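You operate a simulated robot arm through the tools that you are given. There is no shell and no other tool. Be economical: measure what you need, move in short steps, check, and stop when the job is done.

The job below is to be done with a simulated robot arm. You get a single attempt, and the scene is never put back.

JOB
Take the blue block and leave it on the blue rubber slab.
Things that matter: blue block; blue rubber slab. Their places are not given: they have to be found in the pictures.

It is judged by the outcome, as a careful person would: the job done as asked, and still so three seconds after it is handed in. It fails if anything else is knocked over, pushed out of place, dropped, spilled or broken.

ROBOT AND FRAMES
A 6-joint arm with a two-finger parallel gripper, fixed in place. Base frame: the origin is at the foot of the arm, x ahead of it, y to its left, z up; the work surface is at about z = 76.5. Readings come in cm, degrees, newtons and seconds.
With the tool pointing down near the work surface it reaches from about 26 to 68 cm from the base axis. Its first joint turns from -66.0 to 66.0 degrees. Payload 2.9 kg.
The tool frame sits at the grasp point between the pads (the TCP): z along the fingers, y along the line on which they close. The tips reach 3 cm beyond it. Largest opening 11 cm; finger width 2, thickness 1; the body of the gripper, 4.8 by 11.2 cm, starts 5.5 cm behind the TCP.
Orientation is told as [roll, pitch, yaw] about the base's x, y, z axes, in that order, counted from this pose: with the fingers straight down and closing along the base's y, the tool's x points along the base's -x, its y along +y and its z along -z.

CONTROLS
- The arm moves only by the tool step_arm. Its argument "increments" is a list of rows, each an object of numbers (a shift or turn left out is 0, a gripper value left out holds the last): "dx", "dy", "dz": the shift along the tool's x, y, z in m; "spin": the turn about the tool's z in degrees; "grip": the closure, from 0 (fully open) to 1 (shut). In form: [{"dx": .., "dy": .., "dz": .., "spin": .., "grip": ..}, ...]. A call has 1 to 8 rows; each row is the pose to reach, as a shift and turn from the pose commanded when the call began, along the tool's axes at that moment. Rows are played at 5 a second. More than 5 cm and 8.6 degrees between two rows, or a gripper value outside its range, and nothing of the call is played. Where a pose cannot be reached the arm comes as near as it can. A force on the tool above 40 N (or 10 N above the force at the start of the call, whichever is more), or a blocked arm, ends the call early, and 0.2 s more pass. The fingers move at their own pace (about 10.8 cm/s each) and stop on an object; they squeeze with about 29 N. The grip force told is the motor's: it shows also when the fingers shut on nothing. Time passes only in rows, and 0.2 s behind the last, so rows that repeat a pose let the fingers close. It gives the time, the measured TCP pose, the force on the tool (base axes), the opening and the grip force at its end, in the units of the frame above (readings bear some noise), and new pictures: "pictures" is both (left out), scene, wrist or none.
- Cameras (640 x 400 px; columns grow to the right, rows downward): "scene" is fixed at [7.66, 43.89, 137.29]; the picture's right is [-0.73, -0.69, 0.00], its down [-0.46, 0.49, -0.74] and it looks along [0.51, -0.54, -0.67] (base axes); focal length 331 px, centre (320, 200). "wrist" rides on the gripper at [-3.6, 0, -5.7] in the tool frame; the picture's right is [0.00, -1.00, 0.00], its down [0.97, 0.00, -0.24] and it looks along [0.24, 0.00, 0.97] (tool axes); focal length 218 px, centre (320, 200).
- pixel_to_xyz(camera, pixels): there is no depth. For up to 12 entries [column, row, z] of the newest picture of that camera ("zoom" is the newest enlarged one), the place [x, y] in the base frame at which the ray of that pixel passes the height z, good to about 0.2 cm. The clock stands still meanwhile.
- close_up(camera, box): a new picture of the part [left, top, right, bottom] of that camera's present view, enlarged. The clock stands still meanwhile.
- job_done(): hands the job in; it is judged then, once.

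Keep the steps short. Do not move on a guess: measure, check each grasp and each placing, and mend mistakes. In all there are 60 turns and 120 pictures (those below and enlarged ones count). Leave the gripper open and the arm clear of the work at the hand-in unless told otherwise, and finish with a single line.

The tools are called after "Emit:" by a JSON object that holds its "method" and its "body". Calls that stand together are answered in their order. step_arm: Moves the arm, as the interface text tells. Its arguments: {"type":"object","properties":{"increments":{"type":"array","items":{"type":"object","properties":{"dx":{"type":"number"},"dy":{"type":"number"},"dz":{"type":"number"},"spin":{"type":"number"},"grip":{"type":"number"}}}},"pictures":{"type":"string","enum":["both","scene","wrist","none"]}},"required":["increments"]} The other tools are called the same way: pixel_to_xyz (camera, pixels) gives the place at which the rays of pixels pass given heights; close_up (camera, box) takes an enlarged picture of a part of a camera's view; job_done () hands the job in.

At the start:

```text
t: 0.0
eef_pos: [43.93, 4.98, 98.83]
orientation: [-0.1, 0.0, 0.0]
contact_force: [-1.4, -0.1, 0.1]
width: 11.0
finger_force: 0.1
```

scene: 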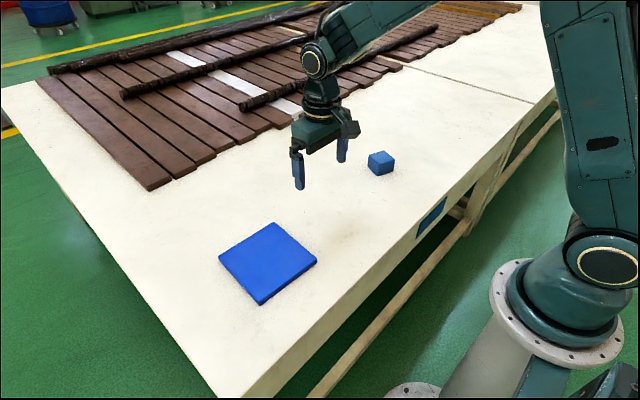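
wrist: 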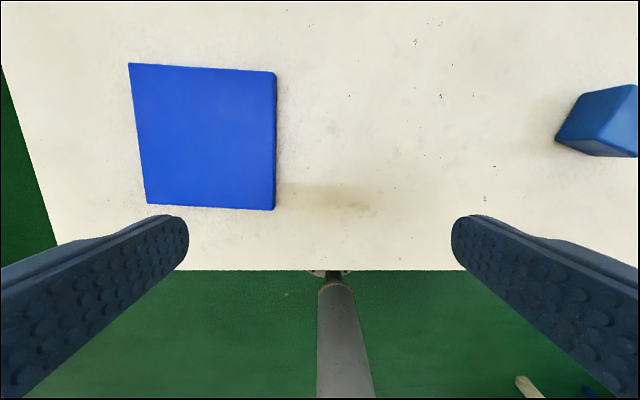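

I see the block near scene pixel (381,163) and the slab near (267,263). I'll enlarge both to measure them.

Emit:
{"method": "close_up", "body": {"camera": "scene", "box": [340, 130, 420, 180]}}

Emit:
{"method": "pixel_to_xyz", "body": {"camera": "scene", "pixels": [[219, 256, 78], [274, 223, 78], [316, 261, 78], [260, 303, 78], [260, 306, 76.5], [316, 265, 76.5]]}}

```text
8.00 times, centred on (380, 155) of scene
```

zoom: 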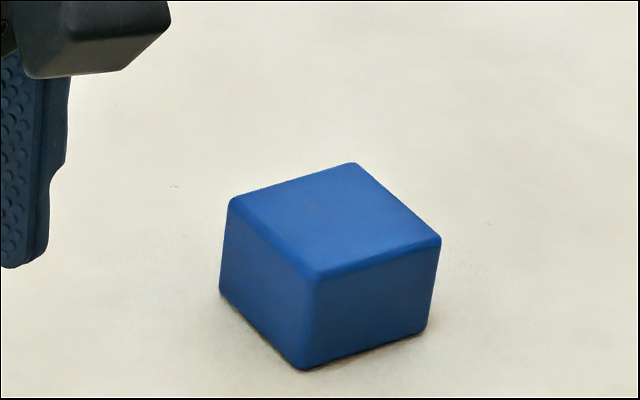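

```text
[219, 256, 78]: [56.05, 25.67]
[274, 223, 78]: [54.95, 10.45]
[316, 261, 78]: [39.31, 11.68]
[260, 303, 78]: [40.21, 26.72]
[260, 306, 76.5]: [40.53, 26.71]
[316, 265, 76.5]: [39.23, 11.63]
```

The slab spans about x 39–56, y 10.5–26.5, with its centre near (47.6, 18.6). Next I'll measure the block's corners at the surface and at candidate top heights.

Emit:
{"method": "pixel_to_xyz", "body": {"camera": "zoom", "pixels": [[220, 290, 76.5], [302, 369, 76.5], [424, 329, 76.5], [229, 202, 80.5], [313, 277, 80.5], [440, 238, 80.5], [352, 163, 80.5], [229, 202, 81.5], [313, 277, 81.5], [440, 238, 81.5], [352, 163, 81.5]]}}

```text
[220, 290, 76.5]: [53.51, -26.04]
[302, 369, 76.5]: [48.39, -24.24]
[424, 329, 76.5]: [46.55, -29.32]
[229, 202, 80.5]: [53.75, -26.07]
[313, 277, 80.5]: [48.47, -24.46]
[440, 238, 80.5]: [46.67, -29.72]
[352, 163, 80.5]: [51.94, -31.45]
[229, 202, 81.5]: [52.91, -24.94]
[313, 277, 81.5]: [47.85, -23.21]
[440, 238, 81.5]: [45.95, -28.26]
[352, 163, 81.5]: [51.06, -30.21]
```

The block is about 5.5 cm square and 4 cm high. Its centre is near (50.2, -27.9) and it is turned about -18.5°. I'll move above it at the present height and spin +18.5° to line up.

Emit:
{"method": "step_arm", "body": {"increments": [{"dx": -0.008, "dy": -0.041, "spin": 2.3, "grip": 0}, {"dx": -0.016, "dy": -0.082, "spin": 4.6}, {"dx": -0.024, "dy": -0.123, "spin": 7}, {"dx": -0.032, "dy": -0.164, "spin": 9.3}, {"dx": -0.04, "dy": -0.205, "spin": 11.6}, {"dx": -0.048, "dy": -0.247, "spin": 14}, {"dx": -0.056, "dy": -0.288, "spin": 16.3}, {"dx": -0.063, "dy": -0.329, "spin": 18.5}]}}

```text
t: 1.8
eef_pos: [50.3, -28.01, 99.01]
orientation: [-0.1, 0.1, -18.5]
contact_force: [-0.4, -0.2, 0.3]
width: 11.01
finger_force: 0.0
```

scene: 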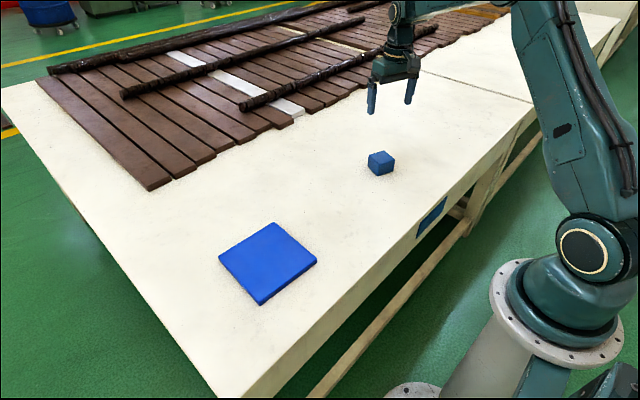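
wrist: 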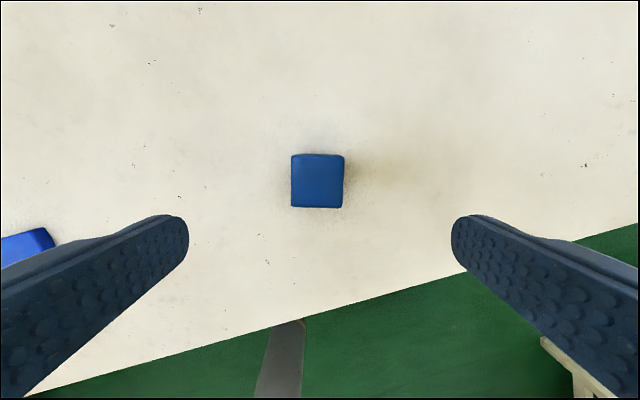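

The block looks square to the fingers and centred near column 318. I'll check its centre with the wrist camera at top height 80.5.

Emit:
{"method": "pixel_to_xyz", "body": {"camera": "wrist", "pixels": [[291, 154, 80.5], [344, 155, 80.5], [342, 207, 80.5], [292, 207, 80.5]]}}

```text
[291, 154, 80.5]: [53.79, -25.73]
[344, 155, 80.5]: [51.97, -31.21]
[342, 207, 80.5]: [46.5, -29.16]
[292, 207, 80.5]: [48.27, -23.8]
```

The wrist estimate is (50.1, -27.5), which agrees well. I'll descend to TCP z ≈ 80, which puts the tips near 77, with a 0.3 cm correction in y.

Emit:
{"method": "step_arm", "body": {"increments": [{"dy": 0.003, "dz": 0.04}, {"dy": 0.003, "dz": 0.08}, {"dy": 0.003, "dz": 0.12}, {"dy": 0.003, "dz": 0.15}, {"dy": 0.003, "dz": 0.17}, {"dy": 0.003, "dz": 0.18}, {"dy": 0.003, "dz": 0.188}]}}

```text
t: 3.4
eef_pos: [50.51, -27.52, 80.2]
orientation: [0.0, 0.1, -18.5]
contact_force: [-0.2, 0.2, 0.7]
width: 11.01
finger_force: 0.0
```

scene: 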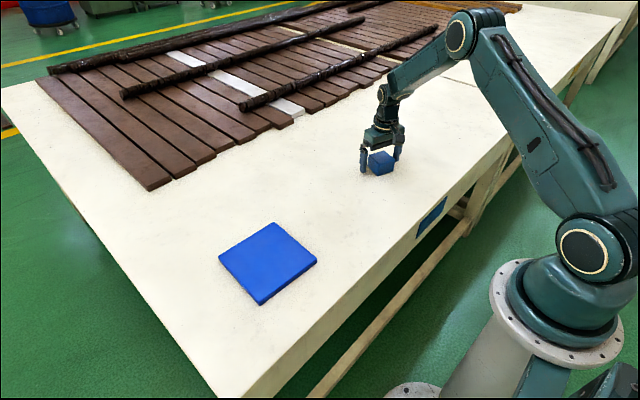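
wrist: 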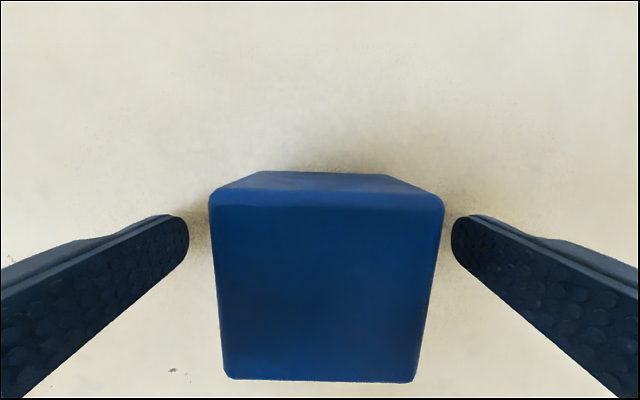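

The block sits between the pads with clearance on both sides. I'll close the gripper.

Emit:
{"method": "step_arm", "body": {"increments": [{"grip": 1}, {"grip": 1}, {"grip": 1}, {"grip": 1}, {"grip": 1}], "pictures": "wrist"}}

```text
t: 4.6
eef_pos: [50.38, -27.55, 80.24]
orientation: [0.0, 0.0, -18.5]
contact_force: [-0.2, -2.4, -0.7]
width: 5.94
finger_force: 29.2
```

wrist: 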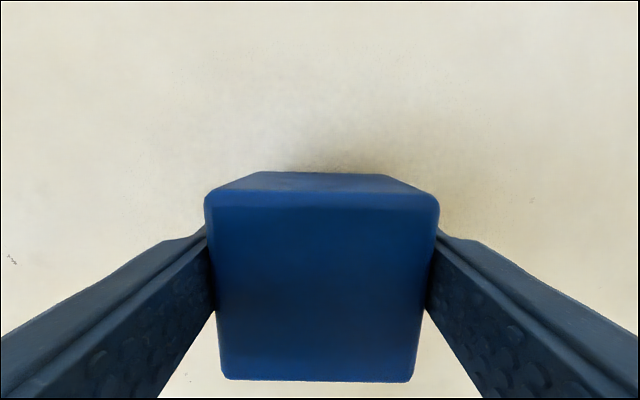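

The fingers stopped at 5.94 cm with 29 N, so the block is gripped. I'll lift it 12 cm and check.

Emit:
{"method": "step_arm", "body": {"increments": [{"dz": -0.01}, {"dz": -0.03}, {"dz": -0.06}, {"dz": -0.09}, {"dz": -0.12}, {"dz": -0.12}]}}

```text
t: 6.0
eef_pos: [50.3, -27.71, 92.15]
orientation: [0.1, 0.0, -18.5]
contact_force: [0.5, 0.1, -7.9]
width: 5.9
finger_force: 28.6
```

scene: 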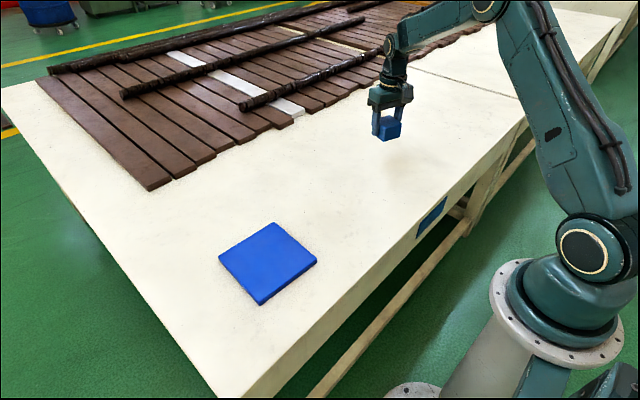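
wrist: 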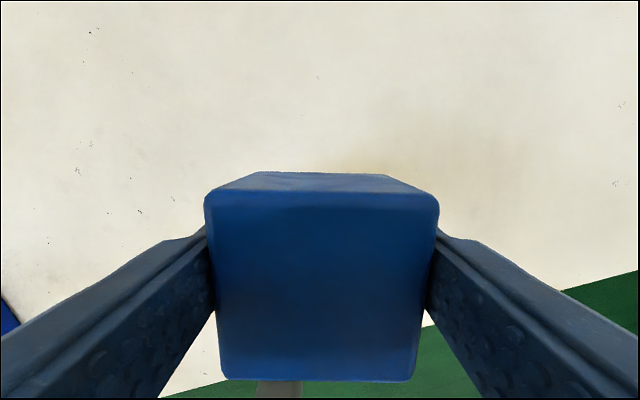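

The block came up with the gripper: about 8 N load and the opening unchanged. I'll carry it toward the slab, first half of the way.

Emit:
{"method": "step_arm", "body": {"increments": [{"dx": 0.0144, "dy": 0.0359}, {"dx": 0.0287, "dy": 0.0717}, {"dx": 0.0431, "dy": 0.1076}, {"dx": 0.0575, "dy": 0.1435}, {"dx": 0.0718, "dy": 0.1793}, {"dx": 0.0862, "dy": 0.2152}], "pictures": "none"}}

Emit:
{"method": "step_arm", "body": {"increments": [{"dx": 0.0144, "dy": 0.0359, "spin": -2.3}, {"dx": 0.0287, "dy": 0.0717, "spin": -4.6}, {"dx": 0.0431, "dy": 0.1076, "spin": -7}, {"dx": 0.0575, "dy": 0.1435, "spin": -9.3}, {"dx": 0.0718, "dy": 0.1793, "spin": -11.6}, {"dx": 0.0862, "dy": 0.2152, "spin": -14}, {"dx": 0.0862, "dy": 0.2152, "spin": -14}]}}

```text
t: 7.4
eef_pos: [49.16, -4.56, 91.96]
orientation: [0.0, 0.0, -18.4]
contact_force: [0.8, 0.3, -7.2]
width: 5.92
finger_force: 28.7
```

```text
t: 9.0
eef_pos: [47.76, 18.58, 92.02]
orientation: [0.0, 0.0, -4.6]
contact_force: [-1.0, -0.9, -7.0]
width: 5.91
finger_force: 29.4
```

scene: 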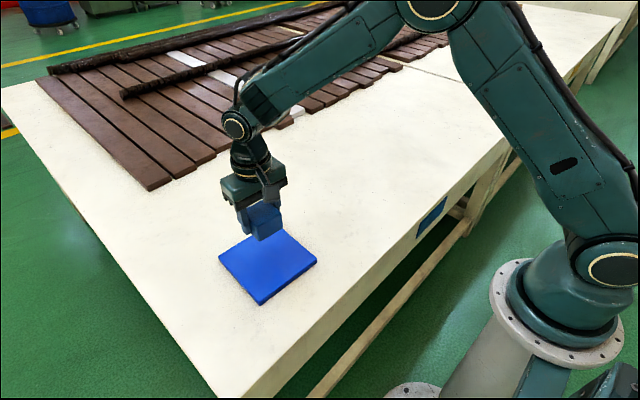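
wrist: 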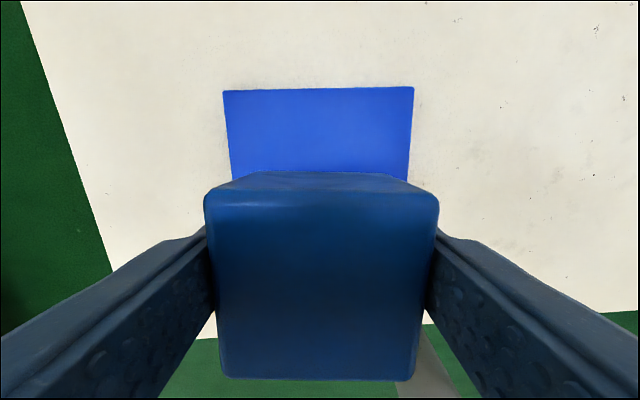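

The block is centred over the slab. Before lowering I need the slab's thickness, so I'll enlarge its near edge.

Emit:
{"method": "close_up", "body": {"camera": "scene", "box": [240, 250, 320, 310]}}

```text
6.67 times, centred on (280, 280) of scene
```

zoom: 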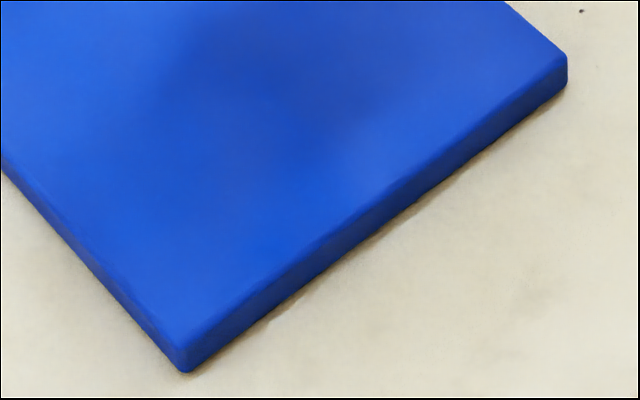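

Emit:
{"method": "pixel_to_xyz", "body": {"camera": "zoom", "pixels": [[567, 86, 76.5], [567, 57, 77.5], [567, 57, 78], [190, 372, 76.5], [190, 345, 77.5], [190, 345, 78]]}}

```text
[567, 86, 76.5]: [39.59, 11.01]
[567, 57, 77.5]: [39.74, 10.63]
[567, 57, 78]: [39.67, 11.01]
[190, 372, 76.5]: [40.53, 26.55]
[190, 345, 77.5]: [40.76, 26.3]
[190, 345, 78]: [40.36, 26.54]
```

The edge corners match at z ≈ 77.9, so the slab is about 1.4 cm thick and touch-down should come at TCP z ≈ 81.6. I'll lower to 82.4 first.

Emit:
{"method": "step_arm", "body": {"increments": [{"dz": 0.03}, {"dz": 0.06}, {"dz": 0.08}, {"dz": 0.09}, {"dz": 0.096}, {"dz": 0.096}], "pictures": "scene"}}

Emit:
{"method": "close_up", "body": {"camera": "scene", "box": [210, 200, 330, 275]}}

```text
t: 10.4
eef_pos: [47.69, 18.5, 82.57]
orientation: [0.0, 0.0, -4.5]
contact_force: [-0.3, 0.4, -6.9]
width: 5.93
finger_force: 29.1
```

scene: 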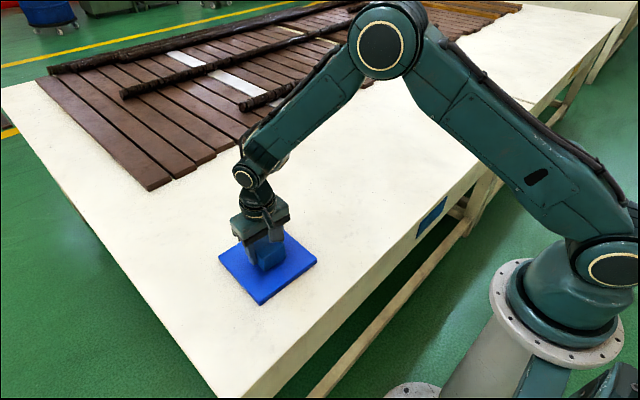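

```text
5.33 times, centred on (270, 238) of scene
```

zoom: 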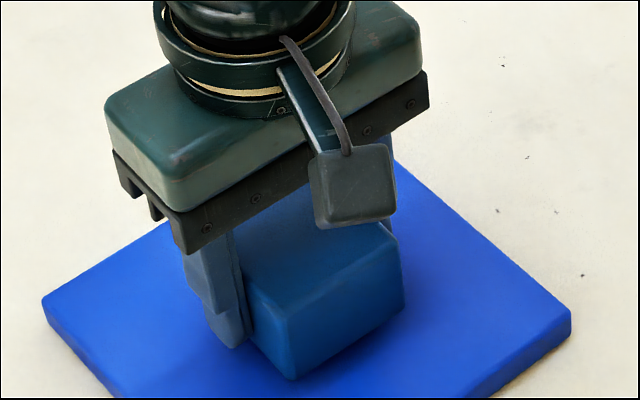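

There's no contact yet; the load is still -6.9 N. I'll lower in 2 mm steps until the load drops.

Emit:
{"method": "step_arm", "body": {"increments": [{"dz": 0.002}, {"dz": 0.004}, {"dz": 0.006}, {"dz": 0.007}, {"dz": 0.007}], "pictures": "none"}}

```text
t: 11.6
eef_pos: [47.6, 18.64, 81.91]
orientation: [0.0, -0.1, -4.5]
contact_force: [-6.2, -5.2, 14.5]
width: 5.92
finger_force: 28.6
```

The force turned to +14.5 N, so the block is resting on the slab. I'll back off 2 mm to ease the pressure.

Emit:
{"method": "step_arm", "body": {"increments": [{"dz": -0.001}, {"dz": -0.002}, {"dz": -0.002}], "pictures": "none"}}

```text
t: 12.4
eef_pos: [47.6, 18.72, 82.05]
orientation: [-0.1, 0.1, -4.4]
contact_force: [-0.8, -0.1, -6.9]
width: 5.9
finger_force: 29.1
```

The load is back to -6.9 N, so the block is just off the slab by about 1 mm. I'll lower 1 mm and then open.

Emit:
{"method": "step_arm", "body": {"increments": [{"dz": 0.001, "grip": 1}, {"dz": 0.001, "grip": 1}, {"dz": 0.001, "grip": 0}, {"dz": 0.001, "grip": 0}, {"dz": 0.001, "grip": 0}, {"dz": 0.001, "grip": 0}, {"dz": 0.001, "grip": 0}]}}

```text
t: 14.0
eef_pos: [47.65, 18.88, 81.95]
orientation: [0.0, 0.0, -4.5]
contact_force: [0.2, 0.9, 0.2]
width: 10.98
finger_force: 0.1
```

scene: 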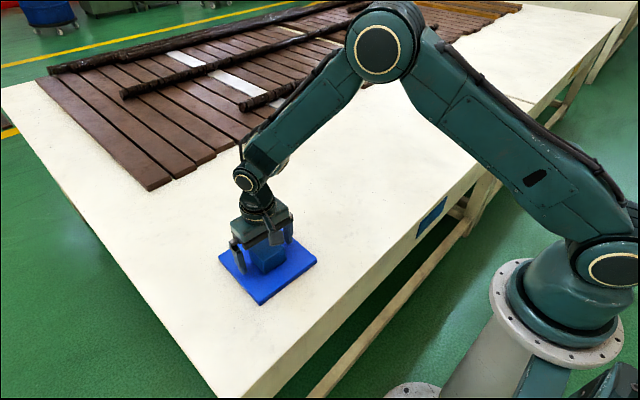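
wrist: 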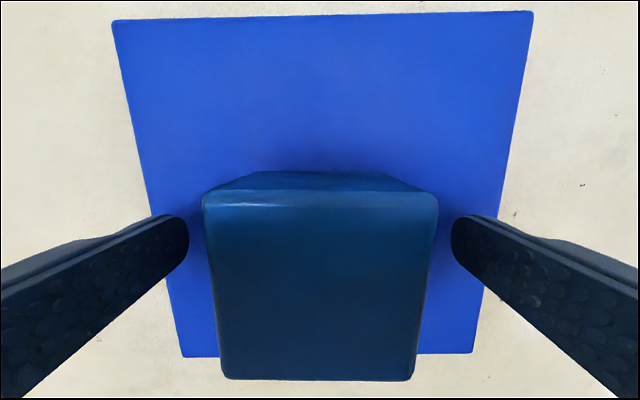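

The fingers are open and the block stands on the slab. I'll rise straight up, then shift sideways clear.

Emit:
{"method": "step_arm", "body": {"increments": [{"dz": -0.02}, {"dz": -0.06}, {"dz": -0.1}, {"dz": -0.14}, {"dz": -0.18}, {"dz": -0.18, "dy": -0.045}, {"dz": -0.18, "dy": -0.09}, {"dz": -0.18, "dy": -0.135}]}}

Emit:
{"method": "close_up", "body": {"camera": "scene", "box": [200, 210, 340, 310]}}

```text
t: 15.8
eef_pos: [46.49, 5.32, 99.96]
orientation: [0.1, 0.0, -4.5]
contact_force: [0.5, -0.2, 0.3]
width: 11.01
finger_force: 0.0
```

scene: 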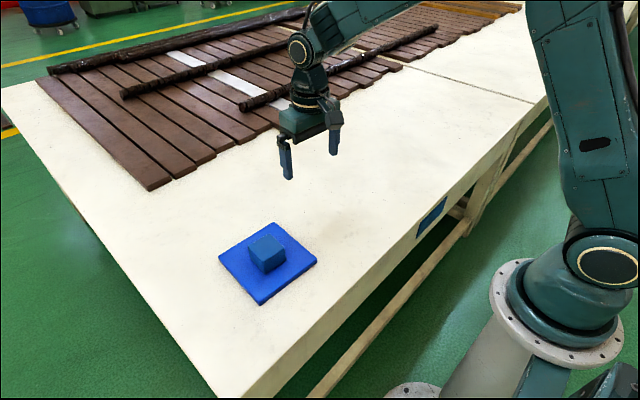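
wrist: 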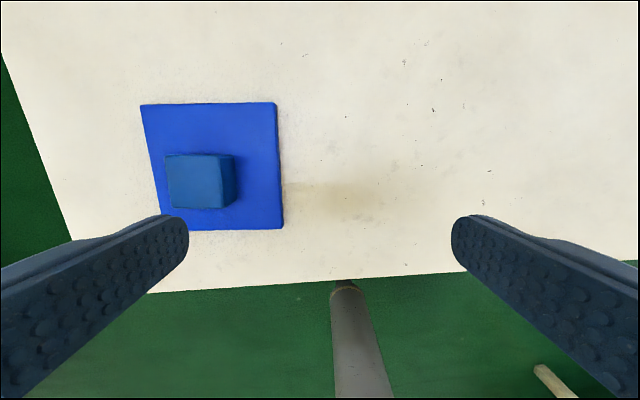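

```text
4.00 times, centred on (270, 260) of scene
```

zoom: 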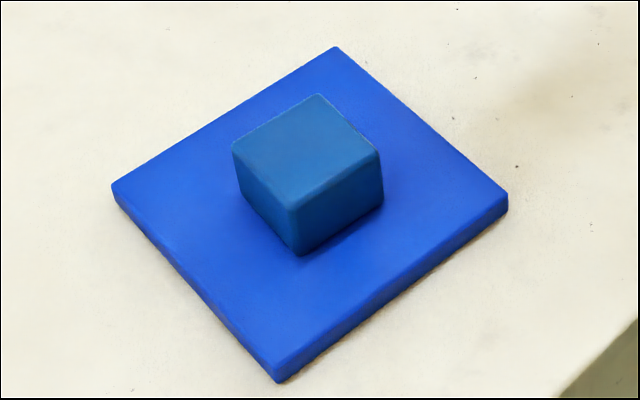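

The block stands flat in the middle of the slab. The slab has not moved, the gripper is open and the arm is clear, so I'll hand in.

Emit:
{"method": "job_done", "body": {}}

```text
The job is handed in.
```

The blue block is resting flat on the middle of the blue rubber slab, with the gripper open, the arm clear, and nothing else disturbed.
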